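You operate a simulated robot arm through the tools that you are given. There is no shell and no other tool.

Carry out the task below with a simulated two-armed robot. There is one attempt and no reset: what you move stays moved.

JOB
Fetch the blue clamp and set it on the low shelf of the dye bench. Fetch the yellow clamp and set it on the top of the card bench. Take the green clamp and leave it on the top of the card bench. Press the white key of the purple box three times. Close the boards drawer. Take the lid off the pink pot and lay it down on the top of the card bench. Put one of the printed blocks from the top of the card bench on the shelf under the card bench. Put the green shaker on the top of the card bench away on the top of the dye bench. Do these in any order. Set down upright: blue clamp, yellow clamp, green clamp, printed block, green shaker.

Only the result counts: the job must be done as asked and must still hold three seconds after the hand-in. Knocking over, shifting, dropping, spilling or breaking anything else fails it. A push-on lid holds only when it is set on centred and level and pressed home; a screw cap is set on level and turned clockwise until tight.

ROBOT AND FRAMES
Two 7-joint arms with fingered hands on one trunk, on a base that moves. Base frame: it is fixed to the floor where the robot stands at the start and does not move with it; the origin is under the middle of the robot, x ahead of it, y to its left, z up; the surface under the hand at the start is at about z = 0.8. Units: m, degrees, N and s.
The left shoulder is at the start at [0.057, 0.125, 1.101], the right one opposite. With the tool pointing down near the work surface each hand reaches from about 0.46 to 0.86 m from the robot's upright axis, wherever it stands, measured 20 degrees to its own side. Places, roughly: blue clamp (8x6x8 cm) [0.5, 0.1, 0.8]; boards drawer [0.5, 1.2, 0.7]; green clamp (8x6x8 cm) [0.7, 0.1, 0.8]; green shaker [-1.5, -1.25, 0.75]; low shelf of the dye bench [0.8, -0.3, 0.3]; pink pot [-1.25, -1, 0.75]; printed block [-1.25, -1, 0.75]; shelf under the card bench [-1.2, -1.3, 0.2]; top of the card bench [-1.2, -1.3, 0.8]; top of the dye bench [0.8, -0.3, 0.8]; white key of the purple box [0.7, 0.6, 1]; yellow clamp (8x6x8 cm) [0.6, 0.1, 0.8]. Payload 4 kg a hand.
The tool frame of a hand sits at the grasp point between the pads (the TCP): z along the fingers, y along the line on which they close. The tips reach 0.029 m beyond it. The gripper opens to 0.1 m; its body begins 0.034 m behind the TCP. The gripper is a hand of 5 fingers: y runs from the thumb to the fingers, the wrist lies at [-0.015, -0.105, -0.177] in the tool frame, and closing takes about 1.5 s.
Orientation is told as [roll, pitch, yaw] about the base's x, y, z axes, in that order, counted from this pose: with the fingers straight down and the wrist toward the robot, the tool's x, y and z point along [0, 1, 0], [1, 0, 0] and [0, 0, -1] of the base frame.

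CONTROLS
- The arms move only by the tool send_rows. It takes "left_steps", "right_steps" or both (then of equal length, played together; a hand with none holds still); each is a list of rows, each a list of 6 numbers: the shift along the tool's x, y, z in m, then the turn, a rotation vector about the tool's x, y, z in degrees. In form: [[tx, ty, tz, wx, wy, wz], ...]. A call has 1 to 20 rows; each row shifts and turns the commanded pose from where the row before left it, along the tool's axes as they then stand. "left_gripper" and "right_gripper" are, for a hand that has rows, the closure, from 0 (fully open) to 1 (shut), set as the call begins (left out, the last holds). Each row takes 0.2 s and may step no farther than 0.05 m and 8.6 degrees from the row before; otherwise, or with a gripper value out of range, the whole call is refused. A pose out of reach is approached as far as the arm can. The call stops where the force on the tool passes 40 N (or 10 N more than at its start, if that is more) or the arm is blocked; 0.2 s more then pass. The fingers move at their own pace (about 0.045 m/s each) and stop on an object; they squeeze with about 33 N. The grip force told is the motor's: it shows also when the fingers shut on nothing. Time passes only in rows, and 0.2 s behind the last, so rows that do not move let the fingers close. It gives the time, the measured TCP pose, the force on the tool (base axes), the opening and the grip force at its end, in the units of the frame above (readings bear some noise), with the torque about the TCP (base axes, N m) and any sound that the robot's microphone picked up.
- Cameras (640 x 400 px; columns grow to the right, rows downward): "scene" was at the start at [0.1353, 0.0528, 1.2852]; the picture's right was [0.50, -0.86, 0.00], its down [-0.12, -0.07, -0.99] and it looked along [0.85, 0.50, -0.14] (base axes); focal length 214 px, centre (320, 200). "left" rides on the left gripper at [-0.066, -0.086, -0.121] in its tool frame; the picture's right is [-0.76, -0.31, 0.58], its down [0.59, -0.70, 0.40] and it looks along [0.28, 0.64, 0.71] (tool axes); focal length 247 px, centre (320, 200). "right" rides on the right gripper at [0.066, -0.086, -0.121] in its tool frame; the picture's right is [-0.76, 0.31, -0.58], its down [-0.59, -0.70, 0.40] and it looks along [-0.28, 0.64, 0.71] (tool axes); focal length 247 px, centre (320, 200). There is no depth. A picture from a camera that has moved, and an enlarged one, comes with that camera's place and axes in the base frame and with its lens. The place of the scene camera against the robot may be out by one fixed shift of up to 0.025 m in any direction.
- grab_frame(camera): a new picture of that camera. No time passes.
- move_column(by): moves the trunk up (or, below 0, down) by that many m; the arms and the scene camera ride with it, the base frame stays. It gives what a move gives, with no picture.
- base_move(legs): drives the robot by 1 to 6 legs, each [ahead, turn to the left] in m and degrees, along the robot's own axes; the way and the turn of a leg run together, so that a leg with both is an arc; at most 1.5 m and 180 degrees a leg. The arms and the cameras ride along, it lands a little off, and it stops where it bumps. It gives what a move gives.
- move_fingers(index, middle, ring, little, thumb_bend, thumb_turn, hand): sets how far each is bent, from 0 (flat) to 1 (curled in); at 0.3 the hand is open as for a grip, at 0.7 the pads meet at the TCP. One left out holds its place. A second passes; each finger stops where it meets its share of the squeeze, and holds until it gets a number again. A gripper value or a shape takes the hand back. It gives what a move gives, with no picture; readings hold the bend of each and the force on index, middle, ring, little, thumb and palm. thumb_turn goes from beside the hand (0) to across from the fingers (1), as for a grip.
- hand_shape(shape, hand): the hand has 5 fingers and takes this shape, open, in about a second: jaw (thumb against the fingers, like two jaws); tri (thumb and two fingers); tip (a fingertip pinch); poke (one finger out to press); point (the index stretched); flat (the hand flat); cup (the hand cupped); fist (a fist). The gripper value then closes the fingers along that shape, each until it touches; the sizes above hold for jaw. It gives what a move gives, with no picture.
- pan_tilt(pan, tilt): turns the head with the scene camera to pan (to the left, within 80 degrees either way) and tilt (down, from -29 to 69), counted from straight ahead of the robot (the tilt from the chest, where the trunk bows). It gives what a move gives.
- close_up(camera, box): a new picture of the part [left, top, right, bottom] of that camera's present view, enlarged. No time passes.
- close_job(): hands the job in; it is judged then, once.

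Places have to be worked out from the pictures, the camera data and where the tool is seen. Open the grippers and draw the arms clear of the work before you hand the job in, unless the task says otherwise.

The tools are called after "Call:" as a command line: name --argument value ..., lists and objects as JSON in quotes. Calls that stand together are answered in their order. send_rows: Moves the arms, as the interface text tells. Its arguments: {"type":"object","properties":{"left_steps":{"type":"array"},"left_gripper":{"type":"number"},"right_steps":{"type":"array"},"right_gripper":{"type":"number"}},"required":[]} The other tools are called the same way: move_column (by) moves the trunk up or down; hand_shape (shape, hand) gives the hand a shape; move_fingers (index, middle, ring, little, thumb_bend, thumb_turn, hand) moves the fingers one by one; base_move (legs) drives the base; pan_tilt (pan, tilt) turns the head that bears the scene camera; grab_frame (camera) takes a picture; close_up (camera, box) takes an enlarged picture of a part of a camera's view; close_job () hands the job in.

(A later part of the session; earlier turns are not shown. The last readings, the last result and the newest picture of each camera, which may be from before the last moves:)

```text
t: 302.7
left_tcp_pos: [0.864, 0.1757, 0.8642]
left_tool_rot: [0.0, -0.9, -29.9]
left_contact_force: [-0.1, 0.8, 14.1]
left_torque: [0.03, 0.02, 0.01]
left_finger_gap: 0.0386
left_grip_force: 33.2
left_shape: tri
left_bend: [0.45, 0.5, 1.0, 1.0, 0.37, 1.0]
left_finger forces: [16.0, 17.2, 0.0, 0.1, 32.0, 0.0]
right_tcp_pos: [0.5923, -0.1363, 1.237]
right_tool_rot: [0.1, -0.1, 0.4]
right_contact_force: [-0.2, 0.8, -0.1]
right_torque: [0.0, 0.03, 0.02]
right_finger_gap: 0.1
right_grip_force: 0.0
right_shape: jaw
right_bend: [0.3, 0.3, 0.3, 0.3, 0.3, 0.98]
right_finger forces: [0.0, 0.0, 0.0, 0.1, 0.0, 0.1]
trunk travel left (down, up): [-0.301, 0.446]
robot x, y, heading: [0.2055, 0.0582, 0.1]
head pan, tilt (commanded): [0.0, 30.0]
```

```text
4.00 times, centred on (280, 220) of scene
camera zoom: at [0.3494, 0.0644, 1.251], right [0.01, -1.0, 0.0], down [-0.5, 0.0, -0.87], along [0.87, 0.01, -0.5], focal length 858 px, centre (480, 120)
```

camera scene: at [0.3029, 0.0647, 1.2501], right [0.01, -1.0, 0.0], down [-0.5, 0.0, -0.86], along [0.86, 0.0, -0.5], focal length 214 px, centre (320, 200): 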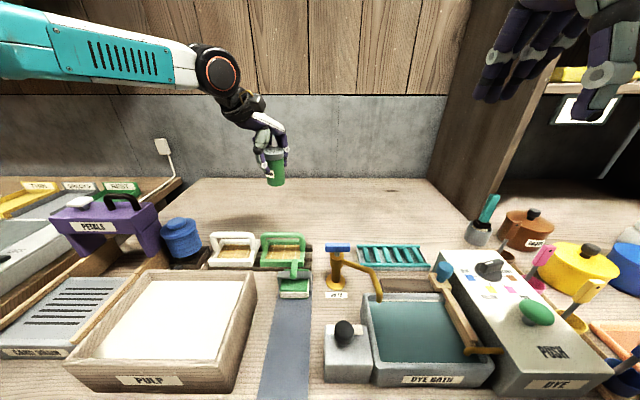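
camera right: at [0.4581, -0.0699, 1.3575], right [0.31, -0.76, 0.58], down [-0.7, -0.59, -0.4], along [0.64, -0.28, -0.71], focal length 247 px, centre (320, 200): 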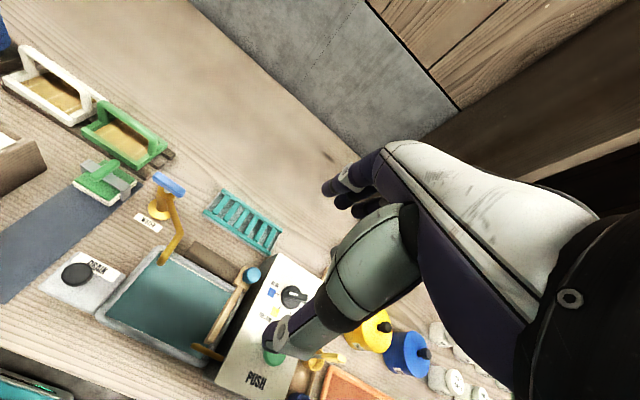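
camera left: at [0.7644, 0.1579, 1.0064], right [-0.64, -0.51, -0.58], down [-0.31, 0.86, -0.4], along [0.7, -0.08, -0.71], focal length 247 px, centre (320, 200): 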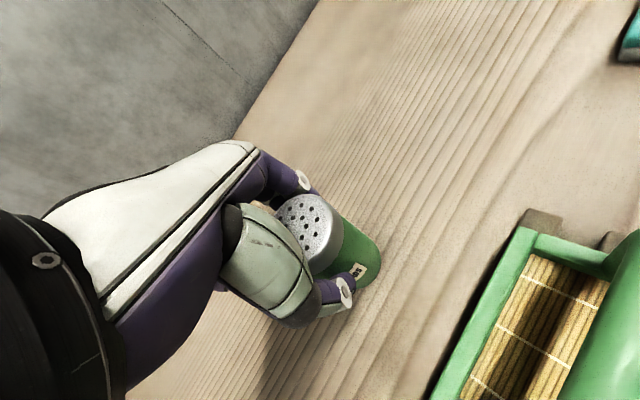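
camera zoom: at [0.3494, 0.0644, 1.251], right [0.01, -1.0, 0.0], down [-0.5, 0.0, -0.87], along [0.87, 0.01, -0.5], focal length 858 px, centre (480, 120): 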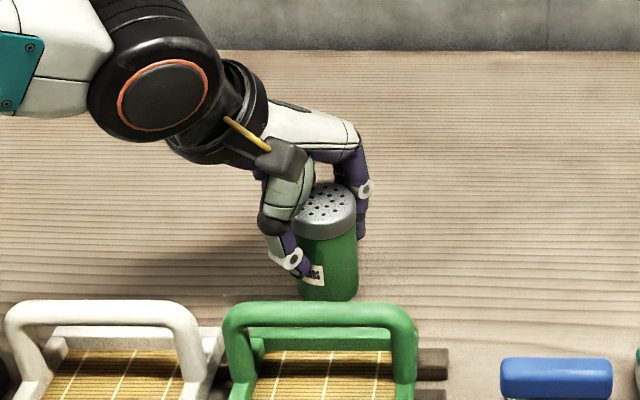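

The shaker stands on the bench (14 N). Easing up 2 mm and opening.

Call:
send_rows --left_steps '[[0, 0, -0.002, 0, 0, 0], [0, 0, 0, 0, 0, 0], [0, 0, 0, 0, 0, 0], [0, 0, 0, 0, 0, 0], [0, 0, 0, 0, 0, 0], [0, 0, 0, 0, 0, 0], [0, 0, 0, 0, 0, 0]]' --left_gripper 0.1

Call:
close_up --camera "scene" --box '[230, 170, 330, 270]'

Call:
grab_frame --camera "left"

```text
t: 304.3
left_tcp_pos: [0.8641, 0.1769, 0.8616]
left_tool_rot: [0.1, -0.5, -30.0]
left_contact_force: [0.7, -0.7, 0.1]
left_torque: [-0.04, -0.01, 0.01]
left_finger_gap: 0.0897
left_grip_force: 0.0
left_shape: tri
left_bend: [0.34, 0.31, 0.99, 0.99, 0.31, 0.98]
left_finger forces: [0.1, 0.1, 0.0, 0.0, 0.1, 0.0]
right_tcp_pos: [0.5936, -0.1346, 1.2364]
right_tool_rot: [0.2, 0.0, 0.4]
right_contact_force: [0.0, 0.1, 0.3]
right_torque: [-0.01, 0.02, 0.02]
right_finger_gap: 0.1
right_grip_force: 0.2
right_shape: jaw
right_bend: [0.3, 0.3, 0.3, 0.3, 0.3, 0.98]
right_finger forces: [0.0, 0.0, 0.0, 0.0, 0.0, 0.0]
trunk travel left (down, up): [-0.301, 0.446]
robot x, y, heading: [0.2077, 0.0564, 0.1]
head pan, tilt (commanded): [0.0, 30.0]
```

```text
4.00 times, centred on (280, 220) of scene
camera zoom: at [0.3509, 0.0646, 1.2505], right [0.01, -1.0, 0.0], down [-0.5, 0.0, -0.87], along [0.87, 0.01, -0.5], focal length 858 px, centre (480, 120)
```

zoom: 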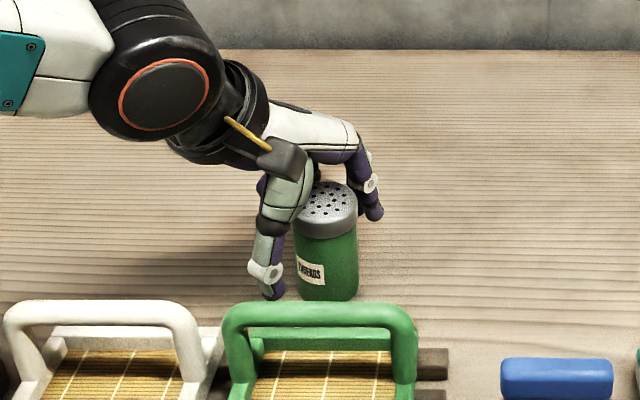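

```text
taken
camera left: at [0.7556, 0.1627, 0.9817], right [-0.64, -0.5, -0.58], down [-0.31, 0.86, -0.4], along [0.7, -0.08, -0.71], focal length 247 px, centre (320, 200)
```

left: 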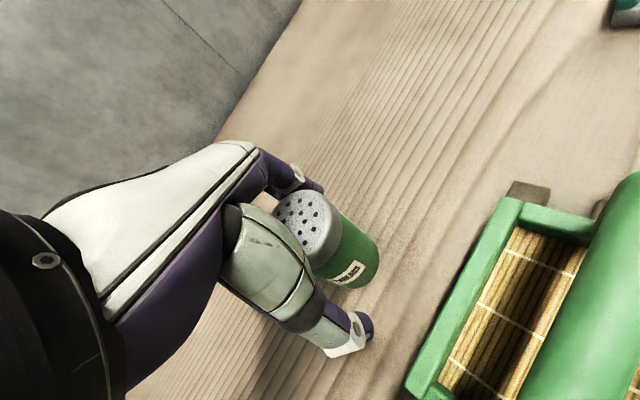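

The shaker stands free and upright. Lifting the hand straight up to clear it.

Call:
send_rows --left_steps '[[0, 0, -0.01, 0, 0, 0], [0, 0, -0.02, 0, 0, 0], [0, 0, -0.03, 0, 0, 0], [0, 0, -0.04, 0, 0, 0], [0, 0, -0.04, 0, 0, 0], [0, -0.02, -0.03, 0, 0, 0]]'

Call:
close_up --camera "scene" --box '[200, 130, 360, 300]'

```text
t: 305.7
left_tcp_pos: [0.8455, 0.1871, 1.0325]
left_tool_rot: [0.1, -0.4, -29.9]
left_contact_force: [0.4, -0.1, -0.2]
left_torque: [-0.02, -0.03, 0.01]
left_finger_gap: 0.0901
left_grip_force: 0.0
left_shape: tri
left_bend: [0.34, 0.31, 0.99, 0.99, 0.3, 0.98]
left_finger forces: [0.1, 0.0, 0.1, 0.0, 0.1, 0.1]
right_tcp_pos: [0.5925, -0.1357, 1.2381]
right_tool_rot: [0.1, -0.1, 0.4]
right_contact_force: [-0.2, -0.4, 0.3]
right_torque: [0.01, 0.0, -0.03]
right_finger_gap: 0.0999
right_grip_force: 0.0
right_shape: jaw
right_bend: [0.3, 0.3, 0.3, 0.3, 0.3, 0.98]
right_finger forces: [0.1, 0.1, 0.0, 0.1, 0.0, 0.1]
trunk travel left (down, up): [-0.301, 0.446]
robot x, y, heading: [0.203, 0.0579, 0.5]
head pan, tilt (commanded): [0.0, 30.0]
```

```text
2.35 times, centred on (280, 215) of scene
camera zoom: at [0.35, 0.0649, 1.2507], right [0.01, -1.0, 0.0], down [-0.5, 0.0, -0.87], along [0.87, 0.0, -0.5], focal length 505 px, centre (414, 165)
```

zoom: 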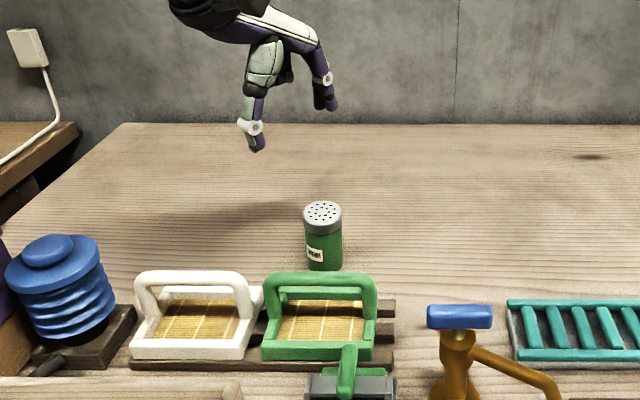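

The shaker is on the dye bench. Now I'll pull the left hand back, return it to jaw, and yaw it to −90° for the green clamp.

Call:
send_rows --left_steps '[[-0.0157, -0.038, -0.0146, 0, 0, 0], [-0.0157, -0.038, -0.0146, 0, 0, 0], [-0.0157, -0.038, -0.0146, 0, 0, 0], [-0.0157, -0.038, -0.0146, 0, 0, 0], [-0.0157, -0.038, -0.0146, 0, 0, 0], [-0.0157, -0.038, -0.0146, 0, 0, 0], [0, 0, 0, 0, 0, 7.5], [0, 0, 0, 0, 0, 7.5], [0, 0, 0, 0, 0, 7.5], [0, 0, 0, 0, 0, 7.5], [0, 0, 0, 0, 0, 7.5], [0, 0, 0, 0, 0, 7.5], [0, 0, 0, 0, 0, 7.5], [0, 0, 0, 0, 0, 7.5]]'

Call:
hand_shape --shape "jaw" --hand "left"

Call:
grab_frame --camera "left"

Call:
grab_frame --camera "scene"

```text
t: 308.7
left_tcp_pos: [0.6013, 0.2197, 1.1182]
left_tool_rot: [0.4, -0.2, -90.2]
left_contact_force: [0.8, 0.2, -0.4]
left_torque: [-0.02, -0.01, 0.02]
left_finger_gap: 0.0899
left_grip_force: 0.0
left_shape: tri
left_bend: [0.34, 0.31, 0.99, 0.99, 0.3, 0.98]
left_finger forces: [0.0, 0.0, 0.0, 0.0, 0.1, 0.1]
right_tcp_pos: [0.5937, -0.1356, 1.2367]
right_tool_rot: [0.1, 0.0, 0.4]
right_contact_force: [-1.1, 0.8, -0.4]
right_torque: [-0.04, -0.02, 0.01]
right_finger_gap: 0.0996
right_grip_force: 0.0
right_shape: jaw
right_bend: [0.3, 0.3, 0.3, 0.3, 0.3, 0.98]
right_finger forces: [0.1, 0.1, 0.0, 0.0, 0.0, 0.0]
trunk travel left (down, up): [-0.301, 0.446]
robot x, y, heading: [0.2064, 0.0578, 0.1]
head pan, tilt (commanded): [0.0, 30.0]
```

```text
t: 309.6
left_tcp_pos: [0.6002, 0.2203, 1.1172]
left_tool_rot: [0.4, -0.3, -89.9]
left_contact_force: [0.8, -0.3, 0.3]
left_torque: [0.01, -0.03, 0.01]
left_finger_gap: 0.0995
left_grip_force: 0.1
left_shape: jaw
left_bend: [0.3, 0.3, 0.3, 0.3, 0.3, 0.98]
left_finger forces: [0.0, 0.1, 0.1, 0.0, 0.0, 0.1]
right_tcp_pos: [0.5942, -0.1352, 1.237]
right_tool_rot: [0.0, 0.0, 0.4]
right_contact_force: [-0.5, -0.3, 1.2]
right_torque: [0.0, 0.01, 0.0]
right_finger_gap: 0.1
right_grip_force: 0.0
right_shape: jaw
right_bend: [0.3, 0.3, 0.3, 0.3, 0.3, 0.98]
right_finger forces: [0.0, 0.0, 0.0, 0.0, 0.0, 0.1]
trunk travel left (down, up): [-0.301, 0.446]
robot x, y, heading: [0.2048, 0.0608, -0.1]
head pan, tilt (commanded): [0.0, 30.0]
```

```text
taken
camera left: at [0.5332, 0.3056, 1.237], right [-0.75, 0.3, -0.58], down [0.59, 0.7, -0.4], along [0.29, -0.64, -0.71], focal length 247 px, centre (320, 200)
```

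left: 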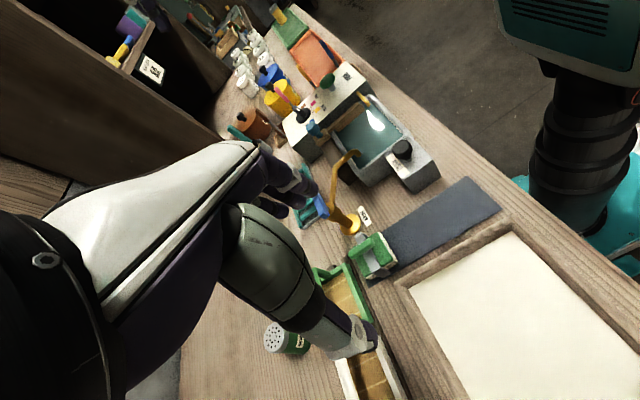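

```text
taken
camera scene: at [0.3508, 0.0647, 1.2505], right [0.01, -1.0, 0.0], down [-0.5, 0.0, -0.87], along [0.87, 0.0, -0.5], focal length 214 px, centre (320, 200)
```

scene: 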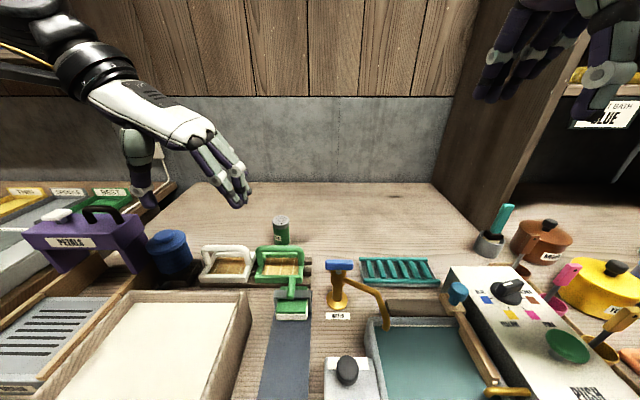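

Now an enlarged look at the green clamp and how close the green deckle sits behind it.

Call:
close_up --camera "left" --box '[290, 190, 470, 360]'

Call:
close_up --camera "scene" --box '[220, 220, 360, 340]'

```text
2.35 times, centred on (380, 275) of left
camera zoom: at [0.5332, 0.3056, 1.237], right [-0.75, 0.3, -0.58], down [0.59, 0.7, -0.4], along [0.29, -0.64, -0.71], focal length 581 px, centre (179, 24)
```

zoom: 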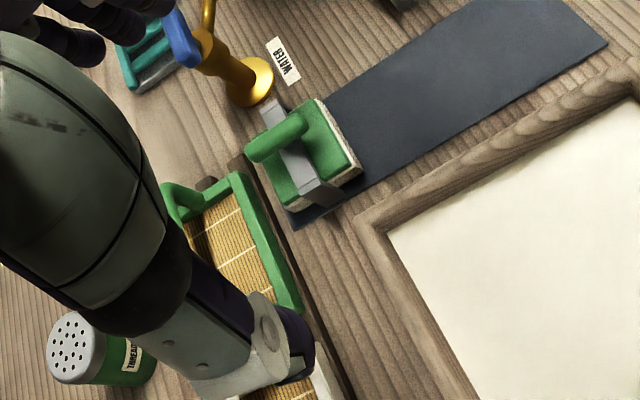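

```text
3.33 times, centred on (290, 280) of scene
camera zoom: at [0.3508, 0.0647, 1.2505], right [0.01, -1.0, 0.0], down [-0.5, 0.0, -0.87], along [0.87, 0.0, -0.5], focal length 715 px, centre (420, -67)
```

zoom: 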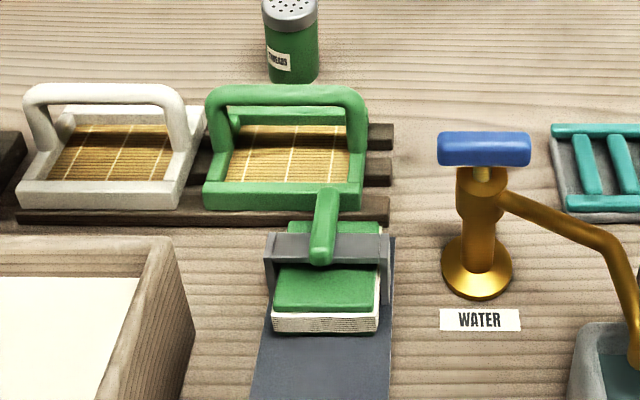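

Green bar is at about [0.643, 0.125]; the deckle's frame is lower and just behind. I'll move above the bar with a 6 cm gap and come down to z≈0.96.

Call:
send_rows --left_steps '[[0.01, 0.024, 0.02, 0, 0, 0], [0.01, 0.024, 0.03, 0, 0, 0], [0.01, 0.024, 0.03, 0, 0, 0], [0.01, 0.024, 0.03, 0, 0, 0], [0, 0, 0.04, 0, 0, 0], [0, 0, 0, 0, 0, 0]]' --left_gripper 0.4

Call:
grab_frame --camera "left"

Call:
close_up --camera "scene" --box '[200, 160, 380, 340]'

```text
t: 311.0
left_tcp_pos: [0.6434, 0.124, 0.9692]
left_tool_rot: [0.4, -0.2, -90.0]
left_contact_force: [-0.5, -0.4, -0.6]
left_torque: [0.01, 0.01, -0.01]
left_finger_gap: 0.0603
left_grip_force: 0.1
left_shape: jaw
left_bend: [0.4, 0.39, 0.73, 0.44, 0.3, 1.0]
left_finger forces: [0.0, 0.1, 0.1, 0.0, 0.0, 0.1]
right_tcp_pos: [0.5935, -0.1355, 1.2374]
right_tool_rot: [0.2, -0.1, 0.4]
right_contact_force: [0.0, -0.6, 0.3]
right_torque: [0.0, 0.01, 0.01]
right_finger_gap: 0.0997
right_grip_force: 0.0
right_shape: jaw
right_bend: [0.3, 0.3, 0.3, 0.3, 0.3, 0.98]
right_finger forces: [0.1, 0.0, 0.0, 0.0, 0.1, 0.1]
trunk travel left (down, up): [-0.301, 0.446]
robot x, y, heading: [0.2052, 0.059, 0.2]
head pan, tilt (commanded): [0.0, 30.0]
```

```text
taken
camera left: at [0.5757, 0.2088, 1.0882], right [-0.75, 0.3, -0.58], down [0.59, 0.7, -0.4], along [0.29, -0.64, -0.71], focal length 247 px, centre (320, 200)
```

left: 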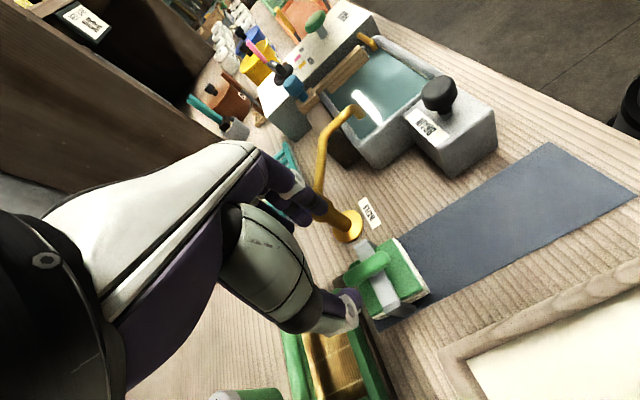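

```text
2.22 times, centred on (290, 250) of scene
camera zoom: at [0.3506, 0.0644, 1.2506], right [0.01, -1.0, 0.0], down [-0.5, 0.0, -0.87], along [0.87, 0.01, -0.5], focal length 477 px, centre (387, 89)
```

zoom: 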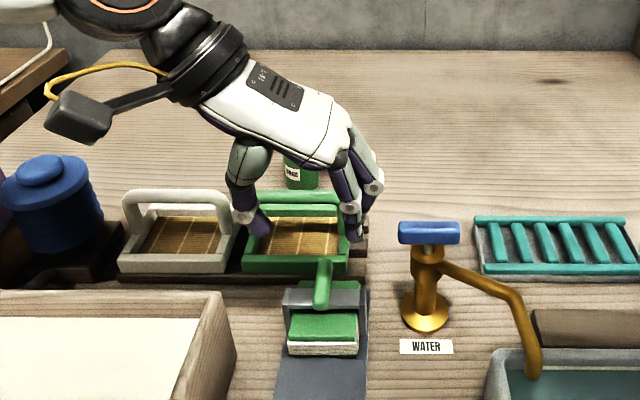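

The fingers will come down close to the faucet's blue handle. I'll check the clearance from the right-hand camera before going lower.

Call:
grab_frame --camera "right"

Call:
close_up --camera "right" --box '[20, 60, 260, 300]'

```text
taken
camera right: at [0.507, -0.0698, 1.3577], right [0.31, -0.76, 0.58], down [-0.7, -0.59, -0.4], along [0.64, -0.28, -0.71], focal length 247 px, centre (320, 200)
```

right: 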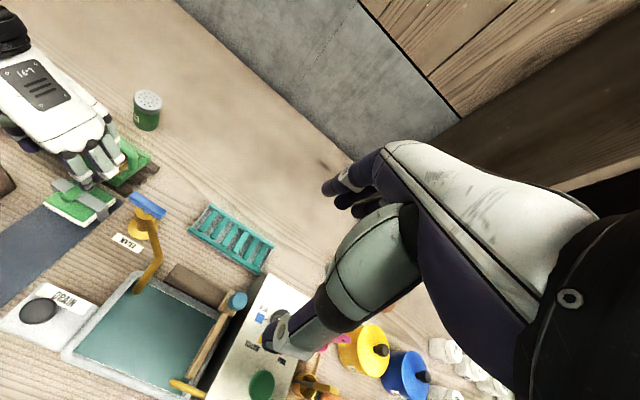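

```text
1.67 times, centred on (140, 180) of right
camera zoom: at [0.507, -0.0698, 1.3577], right [0.31, -0.76, 0.58], down [-0.7, -0.59, -0.4], along [0.64, -0.28, -0.71], focal length 412 px, centre (620, 233)
```

zoom: 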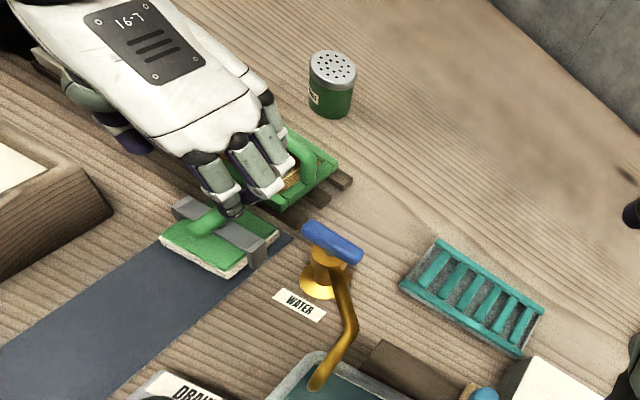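

The handle's near end is at about y≈0.05 and the finger backs at y≈0.07, so there is roughly 2 cm. I'll bias the hand 6 mm away from the faucet, descend to z≈0.925 and look again.

Call:
send_rows --left_steps '[[0, -0.003, 0.015, 0, 0, 0], [0, -0.003, 0.015, 0, 0, 0], [0, 0, 0.013, 0, 0, 0]]'

Call:
close_up --camera "right" --box '[40, 100, 200, 260]'

Call:
close_up --camera "scene" --box '[240, 180, 380, 320]'

```text
t: 311.8
left_tcp_pos: [0.6426, 0.1282, 0.9249]
left_tool_rot: [0.4, -0.2, -90.1]
left_contact_force: [-0.2, 0.0, 0.2]
left_torque: [-0.01, 0.0, 0.0]
left_finger_gap: 0.0601
left_grip_force: 0.0
left_shape: jaw
left_bend: [0.4, 0.39, 0.73, 0.44, 0.3, 1.0]
left_finger forces: [0.0, 0.0, 0.0, 0.0, 0.1, 0.0]
right_tcp_pos: [0.5942, -0.1348, 1.2372]
right_tool_rot: [0.1, 0.0, 0.4]
right_contact_force: [-0.1, -0.3, 0.6]
right_torque: [-0.04, 0.02, -0.03]
right_finger_gap: 0.0997
right_grip_force: 0.1
right_shape: jaw
right_bend: [0.3, 0.3, 0.3, 0.3, 0.3, 0.98]
right_finger forces: [0.0, 0.0, 0.1, 0.1, 0.0, 0.1]
trunk travel left (down, up): [-0.301, 0.446]
robot x, y, heading: [0.2081, 0.0562, 0.3]
head pan, tilt (commanded): [0.0, 30.0]
```

```text
2.50 times, centred on (120, 180) of right
camera zoom: at [0.5074, -0.0695, 1.3576], right [0.31, -0.76, 0.58], down [-0.7, -0.59, -0.4], along [0.64, -0.28, -0.71], focal length 617 px, centre (820, 250)
```

zoom: 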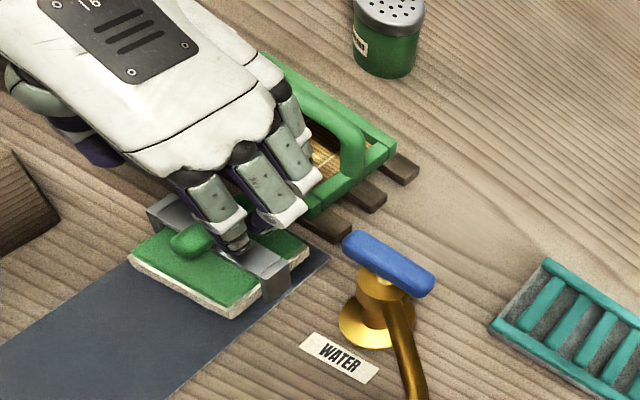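

```text
2.86 times, centred on (310, 250) of scene
camera zoom: at [0.351, 0.0646, 1.2505], right [0.01, -1.0, 0.0], down [-0.5, 0.0, -0.87], along [0.87, 0.0, -0.5], focal length 613 px, centre (349, 57)
```

zoom: 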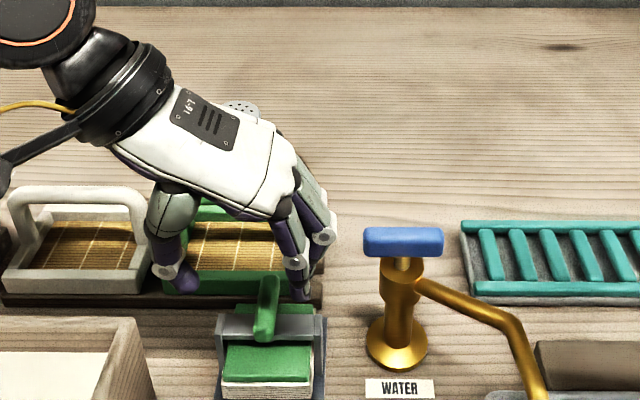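

Clearance to the faucet handle looks like about 2 cm in both views. Descending to z≈0.892.

Call:
send_rows --left_steps '[[0, 0, 0.012, 0, 0, 0], [0, 0, 0.011, 0, 0, 0], [0, 0, 0.01, 0, 0, 0]]'

Call:
close_up --camera "right" --box '[40, 100, 200, 260]'

Call:
close_up --camera "left" --box '[240, 160, 460, 360]'

```text
t: 312.6
left_tcp_pos: [0.6411, 0.1299, 0.8926]
left_tool_rot: [0.3, -0.2, -90.0]
left_contact_force: [0.1, 0.7, -0.1]
left_torque: [0.0, 0.01, -0.01]
left_finger_gap: 0.0603
left_grip_force: 0.0
left_shape: jaw
left_bend: [0.4, 0.39, 0.73, 0.44, 0.3, 1.0]
left_finger forces: [0.0, 0.0, 0.1, 0.0, 0.0, 0.0]
right_tcp_pos: [0.5929, -0.135, 1.2365]
right_tool_rot: [0.1, 0.0, 0.4]
right_contact_force: [0.1, -0.1, 1.0]
right_torque: [0.0, 0.03, 0.0]
right_finger_gap: 0.0998
right_grip_force: 0.1
right_shape: jaw
right_bend: [0.3, 0.3, 0.3, 0.3, 0.3, 0.98]
right_finger forces: [0.0, 0.0, 0.0, 0.0, 0.0, 0.1]
trunk travel left (down, up): [-0.301, 0.446]
robot x, y, heading: [0.2016, 0.0561, 0.1]
head pan, tilt (commanded): [0.0, 30.0]
```

```text
2.50 times, centred on (120, 180) of right
camera zoom: at [0.5073, -0.0695, 1.3576], right [0.31, -0.76, 0.58], down [-0.7, -0.59, -0.4], along [0.64, -0.28, -0.71], focal length 617 px, centre (820, 250)
```

zoom: 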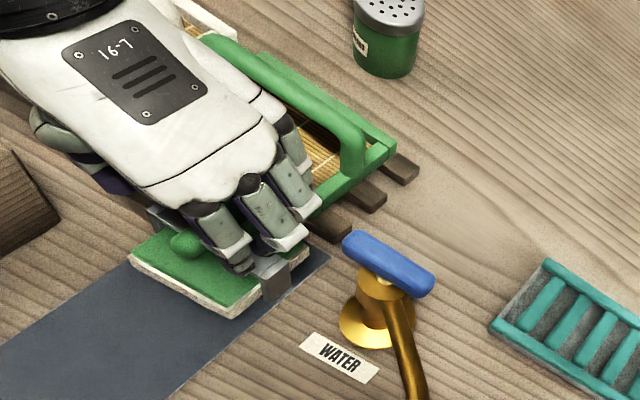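

```text
2.00 times, centred on (350, 260) of left
camera zoom: at [0.5755, 0.2145, 1.0117], right [-0.75, 0.3, -0.58], down [0.59, 0.7, -0.4], along [0.29, -0.64, -0.71], focal length 494 px, centre (260, 80)
```

zoom: 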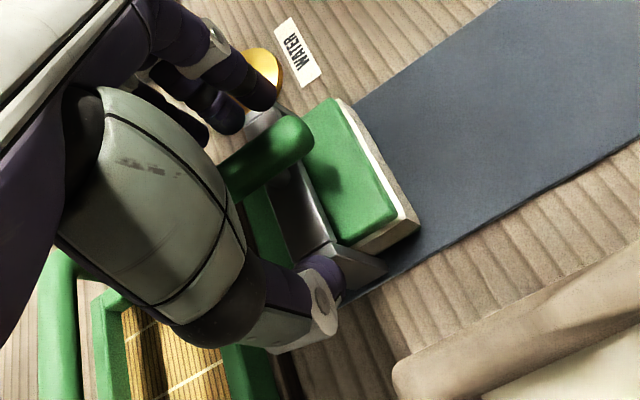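

The bar now reads [0.637, 0.128], well centred in the grip, with no contact. Closing the hand.

Call:
send_rows --left_steps '[[0, 0, 0, 0, 0, 0], [0, 0, 0, 0, 0, 0], [0, 0, 0, 0, 0, 0], [0, 0, 0, 0, 0, 0], [0, 0, 0, 0, 0, 0], [0, 0, 0, 0, 0, 0], [0, 0, 0, 0, 0, 0], [0, 0, 0, 0, 0, 0]]' --left_gripper 1.0

Call:
close_up --camera "right" --box '[40, 100, 200, 260]'

Call:
close_up --camera "left" --box '[240, 160, 460, 360]'

```text
t: 314.4
left_tcp_pos: [0.6424, 0.1297, 0.8919]
left_tool_rot: [0.3, -0.2, -90.0]
left_contact_force: [0.1, 0.8, -0.1]
left_torque: [-0.01, 0.03, 0.0]
left_finger_gap: 0.0086
left_grip_force: 33.0
left_shape: jaw
left_bend: [0.66, 0.66, 0.71, 0.7, 0.73, 1.0]
left_finger forces: [19.1, 7.7, 2.7, 0.1, 29.6, 0.0]
right_tcp_pos: [0.5934, -0.1352, 1.2364]
right_tool_rot: [0.1, 0.0, 0.3]
right_contact_force: [1.1, -0.5, 0.4]
right_torque: [0.0, 0.01, -0.02]
right_finger_gap: 0.0996
right_grip_force: 0.1
right_shape: jaw
right_bend: [0.3, 0.3, 0.3, 0.3, 0.3, 0.98]
right_finger forces: [0.0, 0.0, 0.0, 0.0, 0.1, 0.0]
trunk travel left (down, up): [-0.301, 0.446]
robot x, y, heading: [0.206, 0.0602, 0.3]
head pan, tilt (commanded): [0.0, 30.0]
```

```text
2.50 times, centred on (120, 180) of right
camera zoom: at [0.5072, -0.0695, 1.3576], right [0.31, -0.76, 0.58], down [-0.7, -0.59, -0.4], along [0.64, -0.28, -0.71], focal length 617 px, centre (820, 250)
```

zoom: 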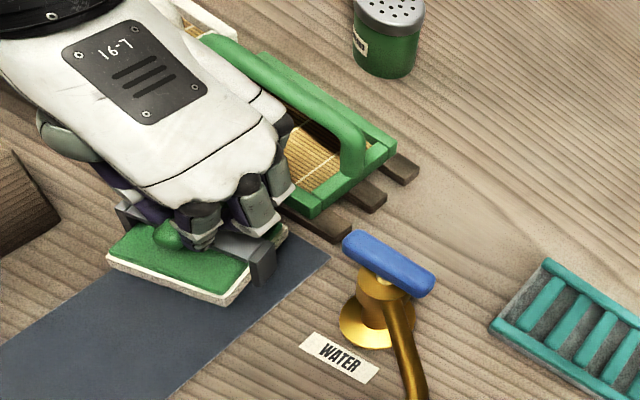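

```text
2.00 times, centred on (350, 260) of left
camera zoom: at [0.5754, 0.2144, 1.0119], right [-0.75, 0.3, -0.58], down [0.59, 0.7, -0.4], along [0.29, -0.64, -0.71], focal length 494 px, centre (260, 80)
```

zoom: 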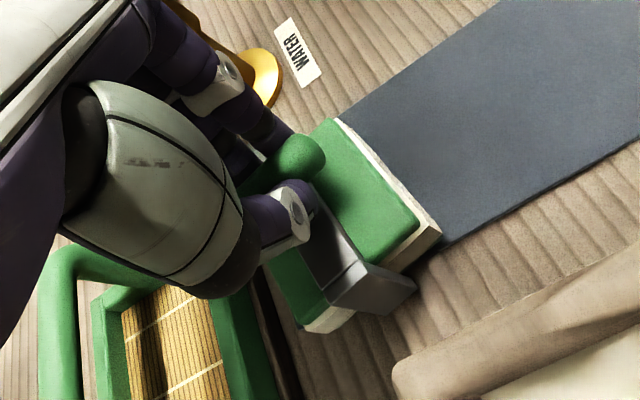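

Firm grip, same pattern as the others; the faucet and deckle are untouched. Lifting straight up.

Call:
send_rows --left_steps '[[0, 0, -0.01, 0, 0, 0], [0, 0, -0.02, 0, 0, 0], [0, 0, -0.03, 0, 0, 0], [0, 0, -0.04, 0, 0, 0], [0, 0, -0.045, 0, 0, 0], [0, 0, -0.045, 0, 0, 0], [0, 0, -0.04, 0, 0, 0]]'

Call:
grab_frame --camera "scene"

Call:
grab_frame --camera "left"

```text
t: 316.0
left_tcp_pos: [0.6394, 0.1301, 1.1236]
left_tool_rot: [0.3, -0.2, -90.1]
left_contact_force: [-0.1, -0.3, -0.9]
left_torque: [0.01, 0.01, -0.02]
left_finger_gap: 0.0087
left_grip_force: 33.0
left_shape: jaw
left_bend: [0.66, 0.66, 0.71, 0.7, 0.73, 1.0]
left_finger forces: [19.5, 7.4, 2.7, 0.0, 29.8, 0.0]
right_tcp_pos: [0.593, -0.1356, 1.237]
right_tool_rot: [0.1, -0.1, 0.4]
right_contact_force: [-0.5, 0.3, 0.1]
right_torque: [-0.01, 0.01, 0.0]
right_finger_gap: 0.1002
right_grip_force: 0.1
right_shape: jaw
right_bend: [0.3, 0.3, 0.3, 0.3, 0.3, 0.98]
right_finger forces: [0.0, 0.0, 0.1, 0.0, 0.1, 0.1]
trunk travel left (down, up): [-0.301, 0.446]
robot x, y, heading: [0.2029, 0.0569, 0.1]
head pan, tilt (commanded): [0.0, 30.0]
```

```text
taken
camera scene: at [0.3505, 0.0644, 1.2506], right [0.01, -1.0, 0.0], down [-0.5, 0.0, -0.87], along [0.87, 0.01, -0.5], focal length 214 px, centre (320, 200)
```

scene: 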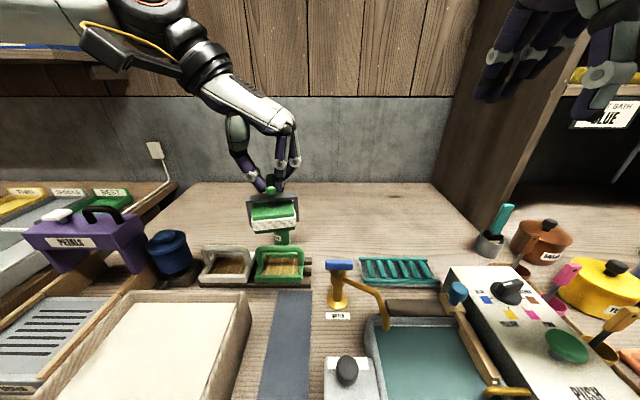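

```text
taken
camera left: at [0.5727, 0.2155, 1.2429], right [-0.75, 0.3, -0.58], down [0.59, 0.7, -0.4], along [0.29, -0.64, -0.71], focal length 247 px, centre (320, 200)
```

left: 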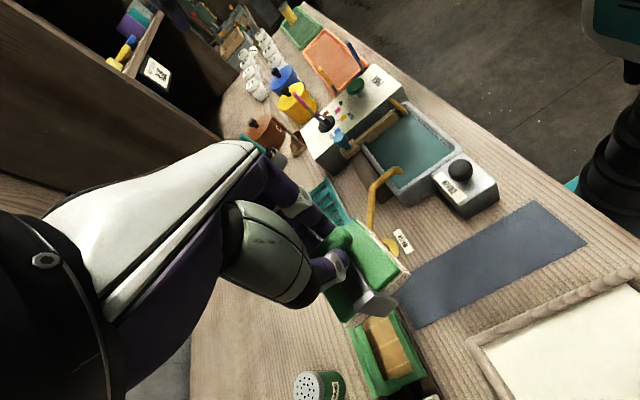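

Green clamp is up, everything else in place. I'll turn the hand back to yaw 0 and bring it in to the left.

Call:
send_rows --left_steps '[[0, 0, 0, 0, 0, -8.18], [0, 0, 0, 0, 0, -8.18], [0, 0, 0, 0, 0, -8.18], [0, 0, 0, 0, 0, -8.18], [0, 0, 0, 0, 0, -8.18], [0, 0, 0, 0, 0, -8.18], [0, 0, 0, 0, 0, -8.18], [0, 0, 0, 0, 0, -8.18], [0, 0, 0, 0, 0, -8.18], [0, 0, 0, 0, 0, -8.18], [0, 0, 0, 0, 0, -8.18], [0.035, -0.025, 0, 0, 0, 0], [0.035, -0.025, 0, 0, 0, 0], [0.035, -0.025, 0, 0, 0, 0], [0.035, -0.025, 0, 0, 0, 0], [0.035, -0.01, 0, 0, 0, 0], [0.035, 0, 0, 0, 0, 0]]'

Call:
grab_frame --camera "left"

```text
t: 319.6
left_tcp_pos: [0.5311, 0.3405, 1.1189]
left_tool_rot: [-0.3, -0.2, 0.1]
left_contact_force: [-0.3, 0.8, -1.1]
left_torque: [-0.03, 0.02, 0.01]
left_finger_gap: 0.0088
left_grip_force: 32.7
left_shape: jaw
left_bend: [0.66, 0.66, 0.71, 0.7, 0.73, 1.0]
left_finger forces: [19.7, 7.3, 2.8, 0.0, 29.6, 0.0]
right_tcp_pos: [0.5936, -0.1345, 1.2363]
right_tool_rot: [0.0, 0.0, 0.3]
right_contact_force: [-0.1, -0.7, -0.1]
right_torque: [-0.02, 0.03, -0.02]
right_finger_gap: 0.0997
right_grip_force: 0.1
right_shape: jaw
right_bend: [0.3, 0.3, 0.3, 0.3, 0.3, 0.98]
right_finger forces: [0.0, 0.0, 0.0, 0.0, 0.0, 0.0]
trunk travel left (down, up): [-0.301, 0.446]
robot x, y, heading: [0.2011, 0.0588, 0.3]
head pan, tilt (commanded): [0.0, 30.0]
```

```text
taken
camera left: at [0.444, 0.2754, 1.2393], right [-0.3, -0.76, -0.58], down [-0.7, 0.59, -0.4], along [0.65, 0.28, -0.71], focal length 247 px, centre (320, 200)
```

left: 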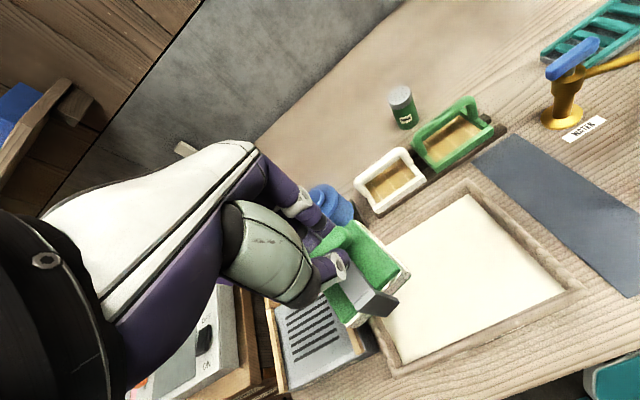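

Now the trip back to the card bench with the green clamp: raise a little, back off, and drive to about (−1.22, −0.48) facing the table.

Call:
send_rows --left_steps '[[0, -0.01, -0.04, 0, 0, 0], [0, -0.01, 0, 0, 0, 0]]' --right_steps '[[0, -0.04, 0, 0, 0, 0], [0, -0.04, 0, 0, 0, 0]]'

Call:
base_move --legs '[[-0.52, 0], [0, -149], [1.05, 0], [0, 59]]'

Call:
pan_tilt --pan 10 --tilt 33

Call:
grab_frame --camera "scene"

Call:
grab_frame --camera "left"

```text
t: 320.2
left_tcp_pos: [0.5095, 0.3405, 1.1605]
left_tool_rot: [-0.2, -0.5, 0.1]
left_contact_force: [-0.8, 0.1, -1.0]
left_torque: [-0.03, -0.02, 0.0]
left_finger_gap: 0.0088
left_grip_force: 33.2
left_shape: jaw
left_bend: [0.66, 0.67, 0.71, 0.7, 0.73, 1.0]
left_finger forces: [19.8, 7.2, 2.6, 0.0, 29.7, 0.0]
right_tcp_pos: [0.5143, -0.1355, 1.2372]
right_tool_rot: [0.1, 0.0, 0.4]
right_contact_force: [-0.4, 0.4, -0.1]
right_torque: [-0.01, -0.04, 0.0]
right_finger_gap: 0.0998
right_grip_force: 0.0
right_shape: jaw
right_bend: [0.3, 0.3, 0.3, 0.3, 0.3, 0.98]
right_finger forces: [0.0, 0.1, 0.0, 0.0, 0.0, 0.0]
trunk travel left (down, up): [-0.301, 0.446]
robot x, y, heading: [0.2054, 0.0549, 0.1]
head pan, tilt (commanded): [0.0, 30.0]
```

```text
t: 337.2
left_tcp_pos: [-0.9133, -0.8048, 1.1588]
left_tool_rot: [-0.2, -0.4, -88.9]
left_contact_force: [0.3, -0.3, -2.0]
left_torque: [-0.01, 0.02, -0.01]
left_finger_gap: 0.0088
left_grip_force: 33.2
left_shape: jaw
left_bend: [0.66, 0.67, 0.71, 0.7, 0.73, 1.0]
left_finger forces: [19.7, 7.1, 2.5, 0.0, 29.1, 0.1]
right_tcp_pos: [-1.3902, -0.8163, 1.2363]
right_tool_rot: [0.1, -0.1, -88.6]
right_contact_force: [-0.8, 1.2, -0.5]
right_torque: [0.01, -0.01, -0.02]
right_finger_gap: 0.1
right_grip_force: 0.1
right_shape: jaw
right_bend: [0.3, 0.3, 0.3, 0.3, 0.3, 0.98]
right_finger forces: [0.0, 0.0, 0.0, 0.1, 0.0, 0.1]
trunk travel left (down, up): [-0.301, 0.446]
robot x, y, heading: [-1.205, -0.5079, -88.8]
head pan, tilt (commanded): [0.0, 30.0]
```

```text
t: 337.9
left_tcp_pos: [-0.9133, -0.8041, 1.1598]
left_tool_rot: [-0.2, -0.4, -88.8]
left_contact_force: [-0.2, -0.8, -1.4]
left_torque: [0.01, -0.01, -0.01]
left_finger_gap: 0.0085
left_grip_force: 32.4
left_shape: jaw
left_bend: [0.66, 0.67, 0.71, 0.7, 0.73, 1.0]
left_finger forces: [19.6, 7.1, 2.5, 0.0, 29.1, 0.0]
right_tcp_pos: [-1.3894, -0.8152, 1.2365]
right_tool_rot: [0.1, 0.0, -88.6]
right_contact_force: [-0.3, 0.1, 0.6]
right_torque: [0.0, 0.01, 0.0]
right_finger_gap: 0.1
right_grip_force: 0.1
right_shape: jaw
right_bend: [0.3, 0.3, 0.3, 0.3, 0.3, 0.98]
right_finger forces: [0.0, 0.1, 0.0, 0.0, 0.0, 0.0]
trunk travel left (down, up): [-0.301, 0.446]
robot x, y, heading: [-1.202, -0.5054, -88.6]
head pan, tilt (commanded): [10.0, 33.0]
```

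```text
taken
camera scene: at [-1.1976, -0.6551, 1.2459], right [-0.98, -0.2, 0.0], down [-0.11, 0.53, -0.84], along [0.17, -0.82, -0.54], focal length 214 px, centre (320, 200)
```

scene: 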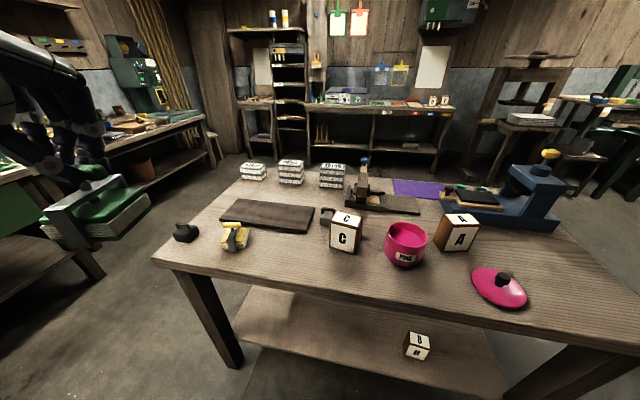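

```text
taken
camera left: at [-0.9816, -0.7193, 1.2806], right [-0.76, 0.29, -0.58], down [0.57, 0.71, -0.41], along [0.29, -0.64, -0.71], focal length 247 px, centre (320, 200)
```

left: 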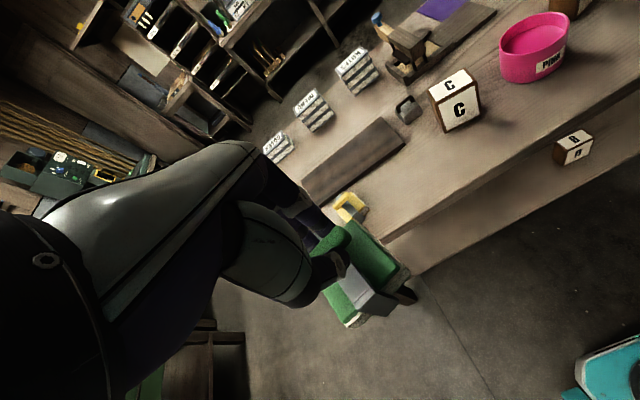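

Back at the card bench; yellow, pot, lid and block B are all as I left them. I'll move the green clamp over about [−0.995, −1.067] and lower to z≈0.92.

Call:
send_rows --left_steps '[[-0.0125, 0.0373, 0, 0, 0, 0], [-0.0125, 0.0373, 0, 0, 0, 0], [-0.0125, 0.0373, 0, 0, 0, 0], [-0.0125, 0.0373, 0, 0, 0, 0], [-0.0125, 0.0373, 0, 0, 0, 0], [-0.0125, 0.0373, 0, 0, 0, 0], [-0.0125, 0.0373, 0, 0, 0, 0], [0, 0, 0.04, 0, 0, 0], [0, 0, 0.04, 0, 0, 0], [0, 0, 0.04, 0, 0, 0], [0, 0, 0.04, 0, 0, 0], [0, 0, 0.04, 0, 0, 0], [0, 0, 0.038, 0, 0, 0]]'

Call:
grab_frame --camera "left"

Call:
close_up --camera "scene" --box '[160, 150, 380, 290]'

```text
t: 340.7
left_tcp_pos: [-0.9975, -1.0682, 0.9239]
left_tool_rot: [-0.3, -0.4, -88.9]
left_contact_force: [0.6, -0.4, -1.1]
left_torque: [0.01, 0.03, -0.01]
left_finger_gap: 0.0088
left_grip_force: 32.3
left_shape: jaw
left_bend: [0.66, 0.72, 0.7, 0.7, 0.73, 1.0]
left_finger forces: [19.8, 6.8, 2.3, 0.0, 29.3, 0.0]
right_tcp_pos: [-1.3902, -0.8154, 1.2366]
right_tool_rot: [0.1, 0.0, -88.6]
right_contact_force: [0.1, -0.7, -0.7]
right_torque: [0.03, 0.03, 0.0]
right_finger_gap: 0.0999
right_grip_force: 0.1
right_shape: jaw
right_bend: [0.3, 0.3, 0.3, 0.3, 0.3, 0.98]
right_finger forces: [0.0, 0.0, 0.1, 0.0, 0.1, 0.1]
trunk travel left (down, up): [-0.301, 0.446]
robot x, y, heading: [-1.2002, -0.5035, -88.5]
head pan, tilt (commanded): [10.0, 33.0]
```

```text
taken
camera left: at [-1.0657, -0.9838, 1.0434], right [-0.76, 0.29, -0.58], down [0.57, 0.71, -0.41], along [0.29, -0.64, -0.71], focal length 247 px, centre (320, 200)
```

left: 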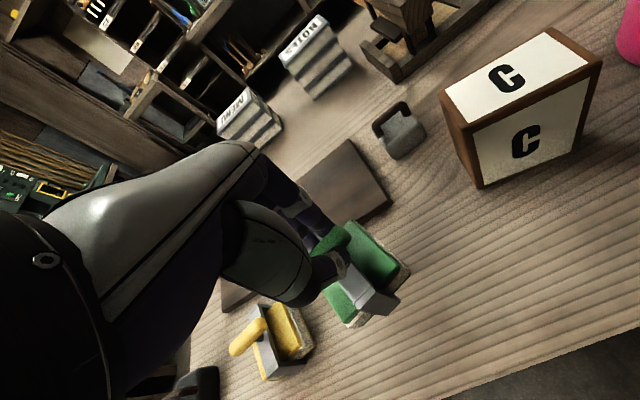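

```text
2.86 times, centred on (270, 220) of scene
camera zoom: at [-1.1972, -0.6558, 1.2457], right [-0.98, -0.2, 0.0], down [-0.11, 0.53, -0.84], along [0.17, -0.82, -0.55], focal length 613 px, centre (463, 143)
```

zoom: 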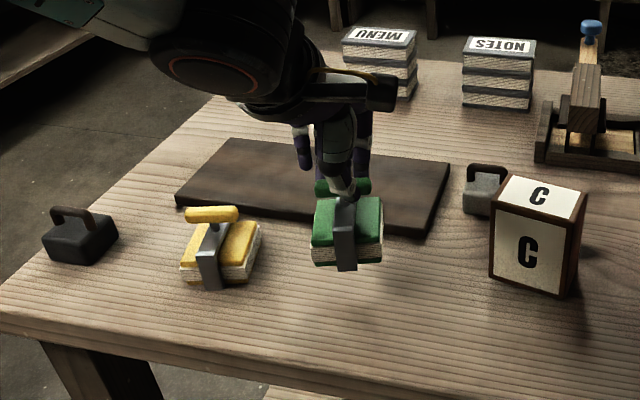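

Gap to the plank looks like 2–3 cm; I'll shift 1.2 cm toward the front edge and lower toward contact near z≈0.866.

Call:
send_rows --left_steps '[[0, -0.012, 0.015, 0, 0, 0], [0, 0, 0.015, 0, 0, 0], [0, 0, 0.012, 0, 0, 0], [0, 0, 0.006, 0, 0, 0], [0, 0, 0.004, 0, 0, 0]]'

```text
t: 341.9
left_tcp_pos: [-0.999, -1.0572, 0.8726]
left_tool_rot: [-0.3, -0.4, -89.1]
left_contact_force: [0.6, -0.4, -1.3]
left_torque: [0.0, -0.01, 0.0]
left_finger_gap: 0.0088
left_grip_force: 33.0
left_shape: jaw
left_bend: [0.66, 0.72, 0.7, 0.7, 0.73, 1.0]
left_finger forces: [20.0, 6.9, 2.4, 0.1, 29.3, 0.0]
right_tcp_pos: [-1.3902, -0.8155, 1.2369]
right_tool_rot: [0.1, 0.0, -88.6]
right_contact_force: [-0.5, 0.0, 0.1]
right_torque: [0.02, -0.03, -0.05]
right_finger_gap: 0.0999
right_grip_force: 0.1
right_shape: jaw
right_bend: [0.3, 0.3, 0.3, 0.3, 0.3, 0.98]
right_finger forces: [0.1, 0.1, 0.1, 0.1, 0.1, 0.1]
trunk travel left (down, up): [-0.301, 0.446]
robot x, y, heading: [-1.2028, -0.5025, -88.5]
head pan, tilt (commanded): [10.0, 33.0]
```

Just above the table now. Small 3 mm steps to touch.

Call:
send_rows --left_steps '[[0, 0, 0.003, 0, 0, 0], [0, 0, 0.003, 0, 0, 0], [0, 0, 0.002, 0, 0, 0]]'

Call:
close_up --camera "scene" --box '[220, 180, 320, 270]'

```text
t: 342.7
left_tcp_pos: [-0.9979, -1.0561, 0.8665]
left_tool_rot: [-0.2, -0.5, -88.9]
left_contact_force: [0.8, 2.4, 10.4]
left_torque: [0.02, -0.01, -0.01]
left_finger_gap: 0.009
left_grip_force: 33.0
left_shape: jaw
left_bend: [0.66, 0.72, 0.7, 0.7, 0.73, 1.0]
left_finger forces: [20.0, 7.5, 2.4, 0.1, 32.2, 0.0]
right_tcp_pos: [-1.3907, -0.8145, 1.2369]
right_tool_rot: [0.2, -0.1, -88.6]
right_contact_force: [-0.1, 0.2, -0.6]
right_torque: [0.01, 0.02, 0.01]
right_finger_gap: 0.1
right_grip_force: 0.0
right_shape: jaw
right_bend: [0.3, 0.3, 0.3, 0.3, 0.3, 0.98]
right_finger forces: [0.1, 0.0, 0.1, 0.0, 0.0, 0.0]
trunk travel left (down, up): [-0.301, 0.446]
robot x, y, heading: [-1.205, -0.5032, -88.6]
head pan, tilt (commanded): [10.0, 33.0]
```

```text
4.44 times, centred on (270, 225) of scene
camera zoom: at [-1.1978, -0.654, 1.2462], right [-0.98, -0.2, 0.0], down [-0.11, 0.53, -0.84], along [0.17, -0.82, -0.54], focal length 953 px, centre (542, 89)
```

zoom: 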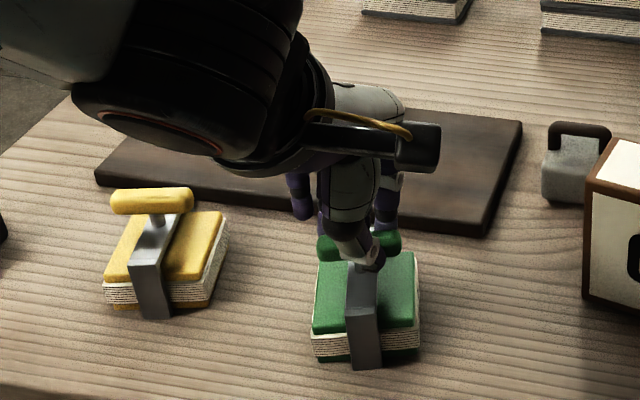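

The green clamp is on the table (10 N). Easing up 2 mm and opening.

Call:
send_rows --left_steps '[[0, 0, -0.0015, 0, 0, 0], [0, 0, 0, 0, 0, 0], [0, 0, 0, 0, 0, 0], [0, 0, 0, 0, 0, 0], [0, 0, 0, 0, 0, 0], [0, 0, 0, 0, 0, 0], [0, 0, 0, 0, 0, 0]]' --left_gripper 0.3

Call:
close_up --camera "scene" --box '[220, 180, 320, 270]'

```text
t: 344.3
left_tcp_pos: [-0.9971, -1.0569, 0.8652]
left_tool_rot: [-0.3, -0.3, -89.0]
left_contact_force: [0.4, -0.1, -0.5]
left_torque: [0.03, 0.01, 0.0]
left_finger_gap: 0.0696
left_grip_force: 0.1
left_shape: jaw
left_bend: [0.41, 0.36, 0.26, 0.41, 0.31, 0.99]
left_finger forces: [0.0, 0.1, 0.0, 0.0, 0.1, 0.1]
right_tcp_pos: [-1.3903, -0.8163, 1.2369]
right_tool_rot: [0.1, -0.1, -88.6]
right_contact_force: [-0.8, 0.0, 0.1]
right_torque: [-0.01, 0.03, 0.01]
right_finger_gap: 0.1001
right_grip_force: 0.0
right_shape: jaw
right_bend: [0.3, 0.3, 0.3, 0.3, 0.3, 0.98]
right_finger forces: [0.2, 0.1, 0.0, 0.0, 0.0, 0.0]
trunk travel left (down, up): [-0.301, 0.446]
robot x, y, heading: [-1.2015, -0.504, -88.6]
head pan, tilt (commanded): [10.0, 33.0]
```

```text
4.44 times, centred on (270, 225) of scene
camera zoom: at [-1.1976, -0.6551, 1.2458], right [-0.98, -0.2, 0.0], down [-0.11, 0.53, -0.84], along [0.17, -0.82, -0.55], focal length 953 px, centre (542, 89)
```

zoom: 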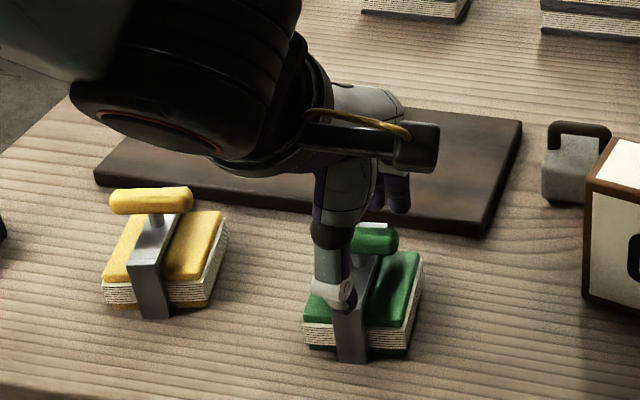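

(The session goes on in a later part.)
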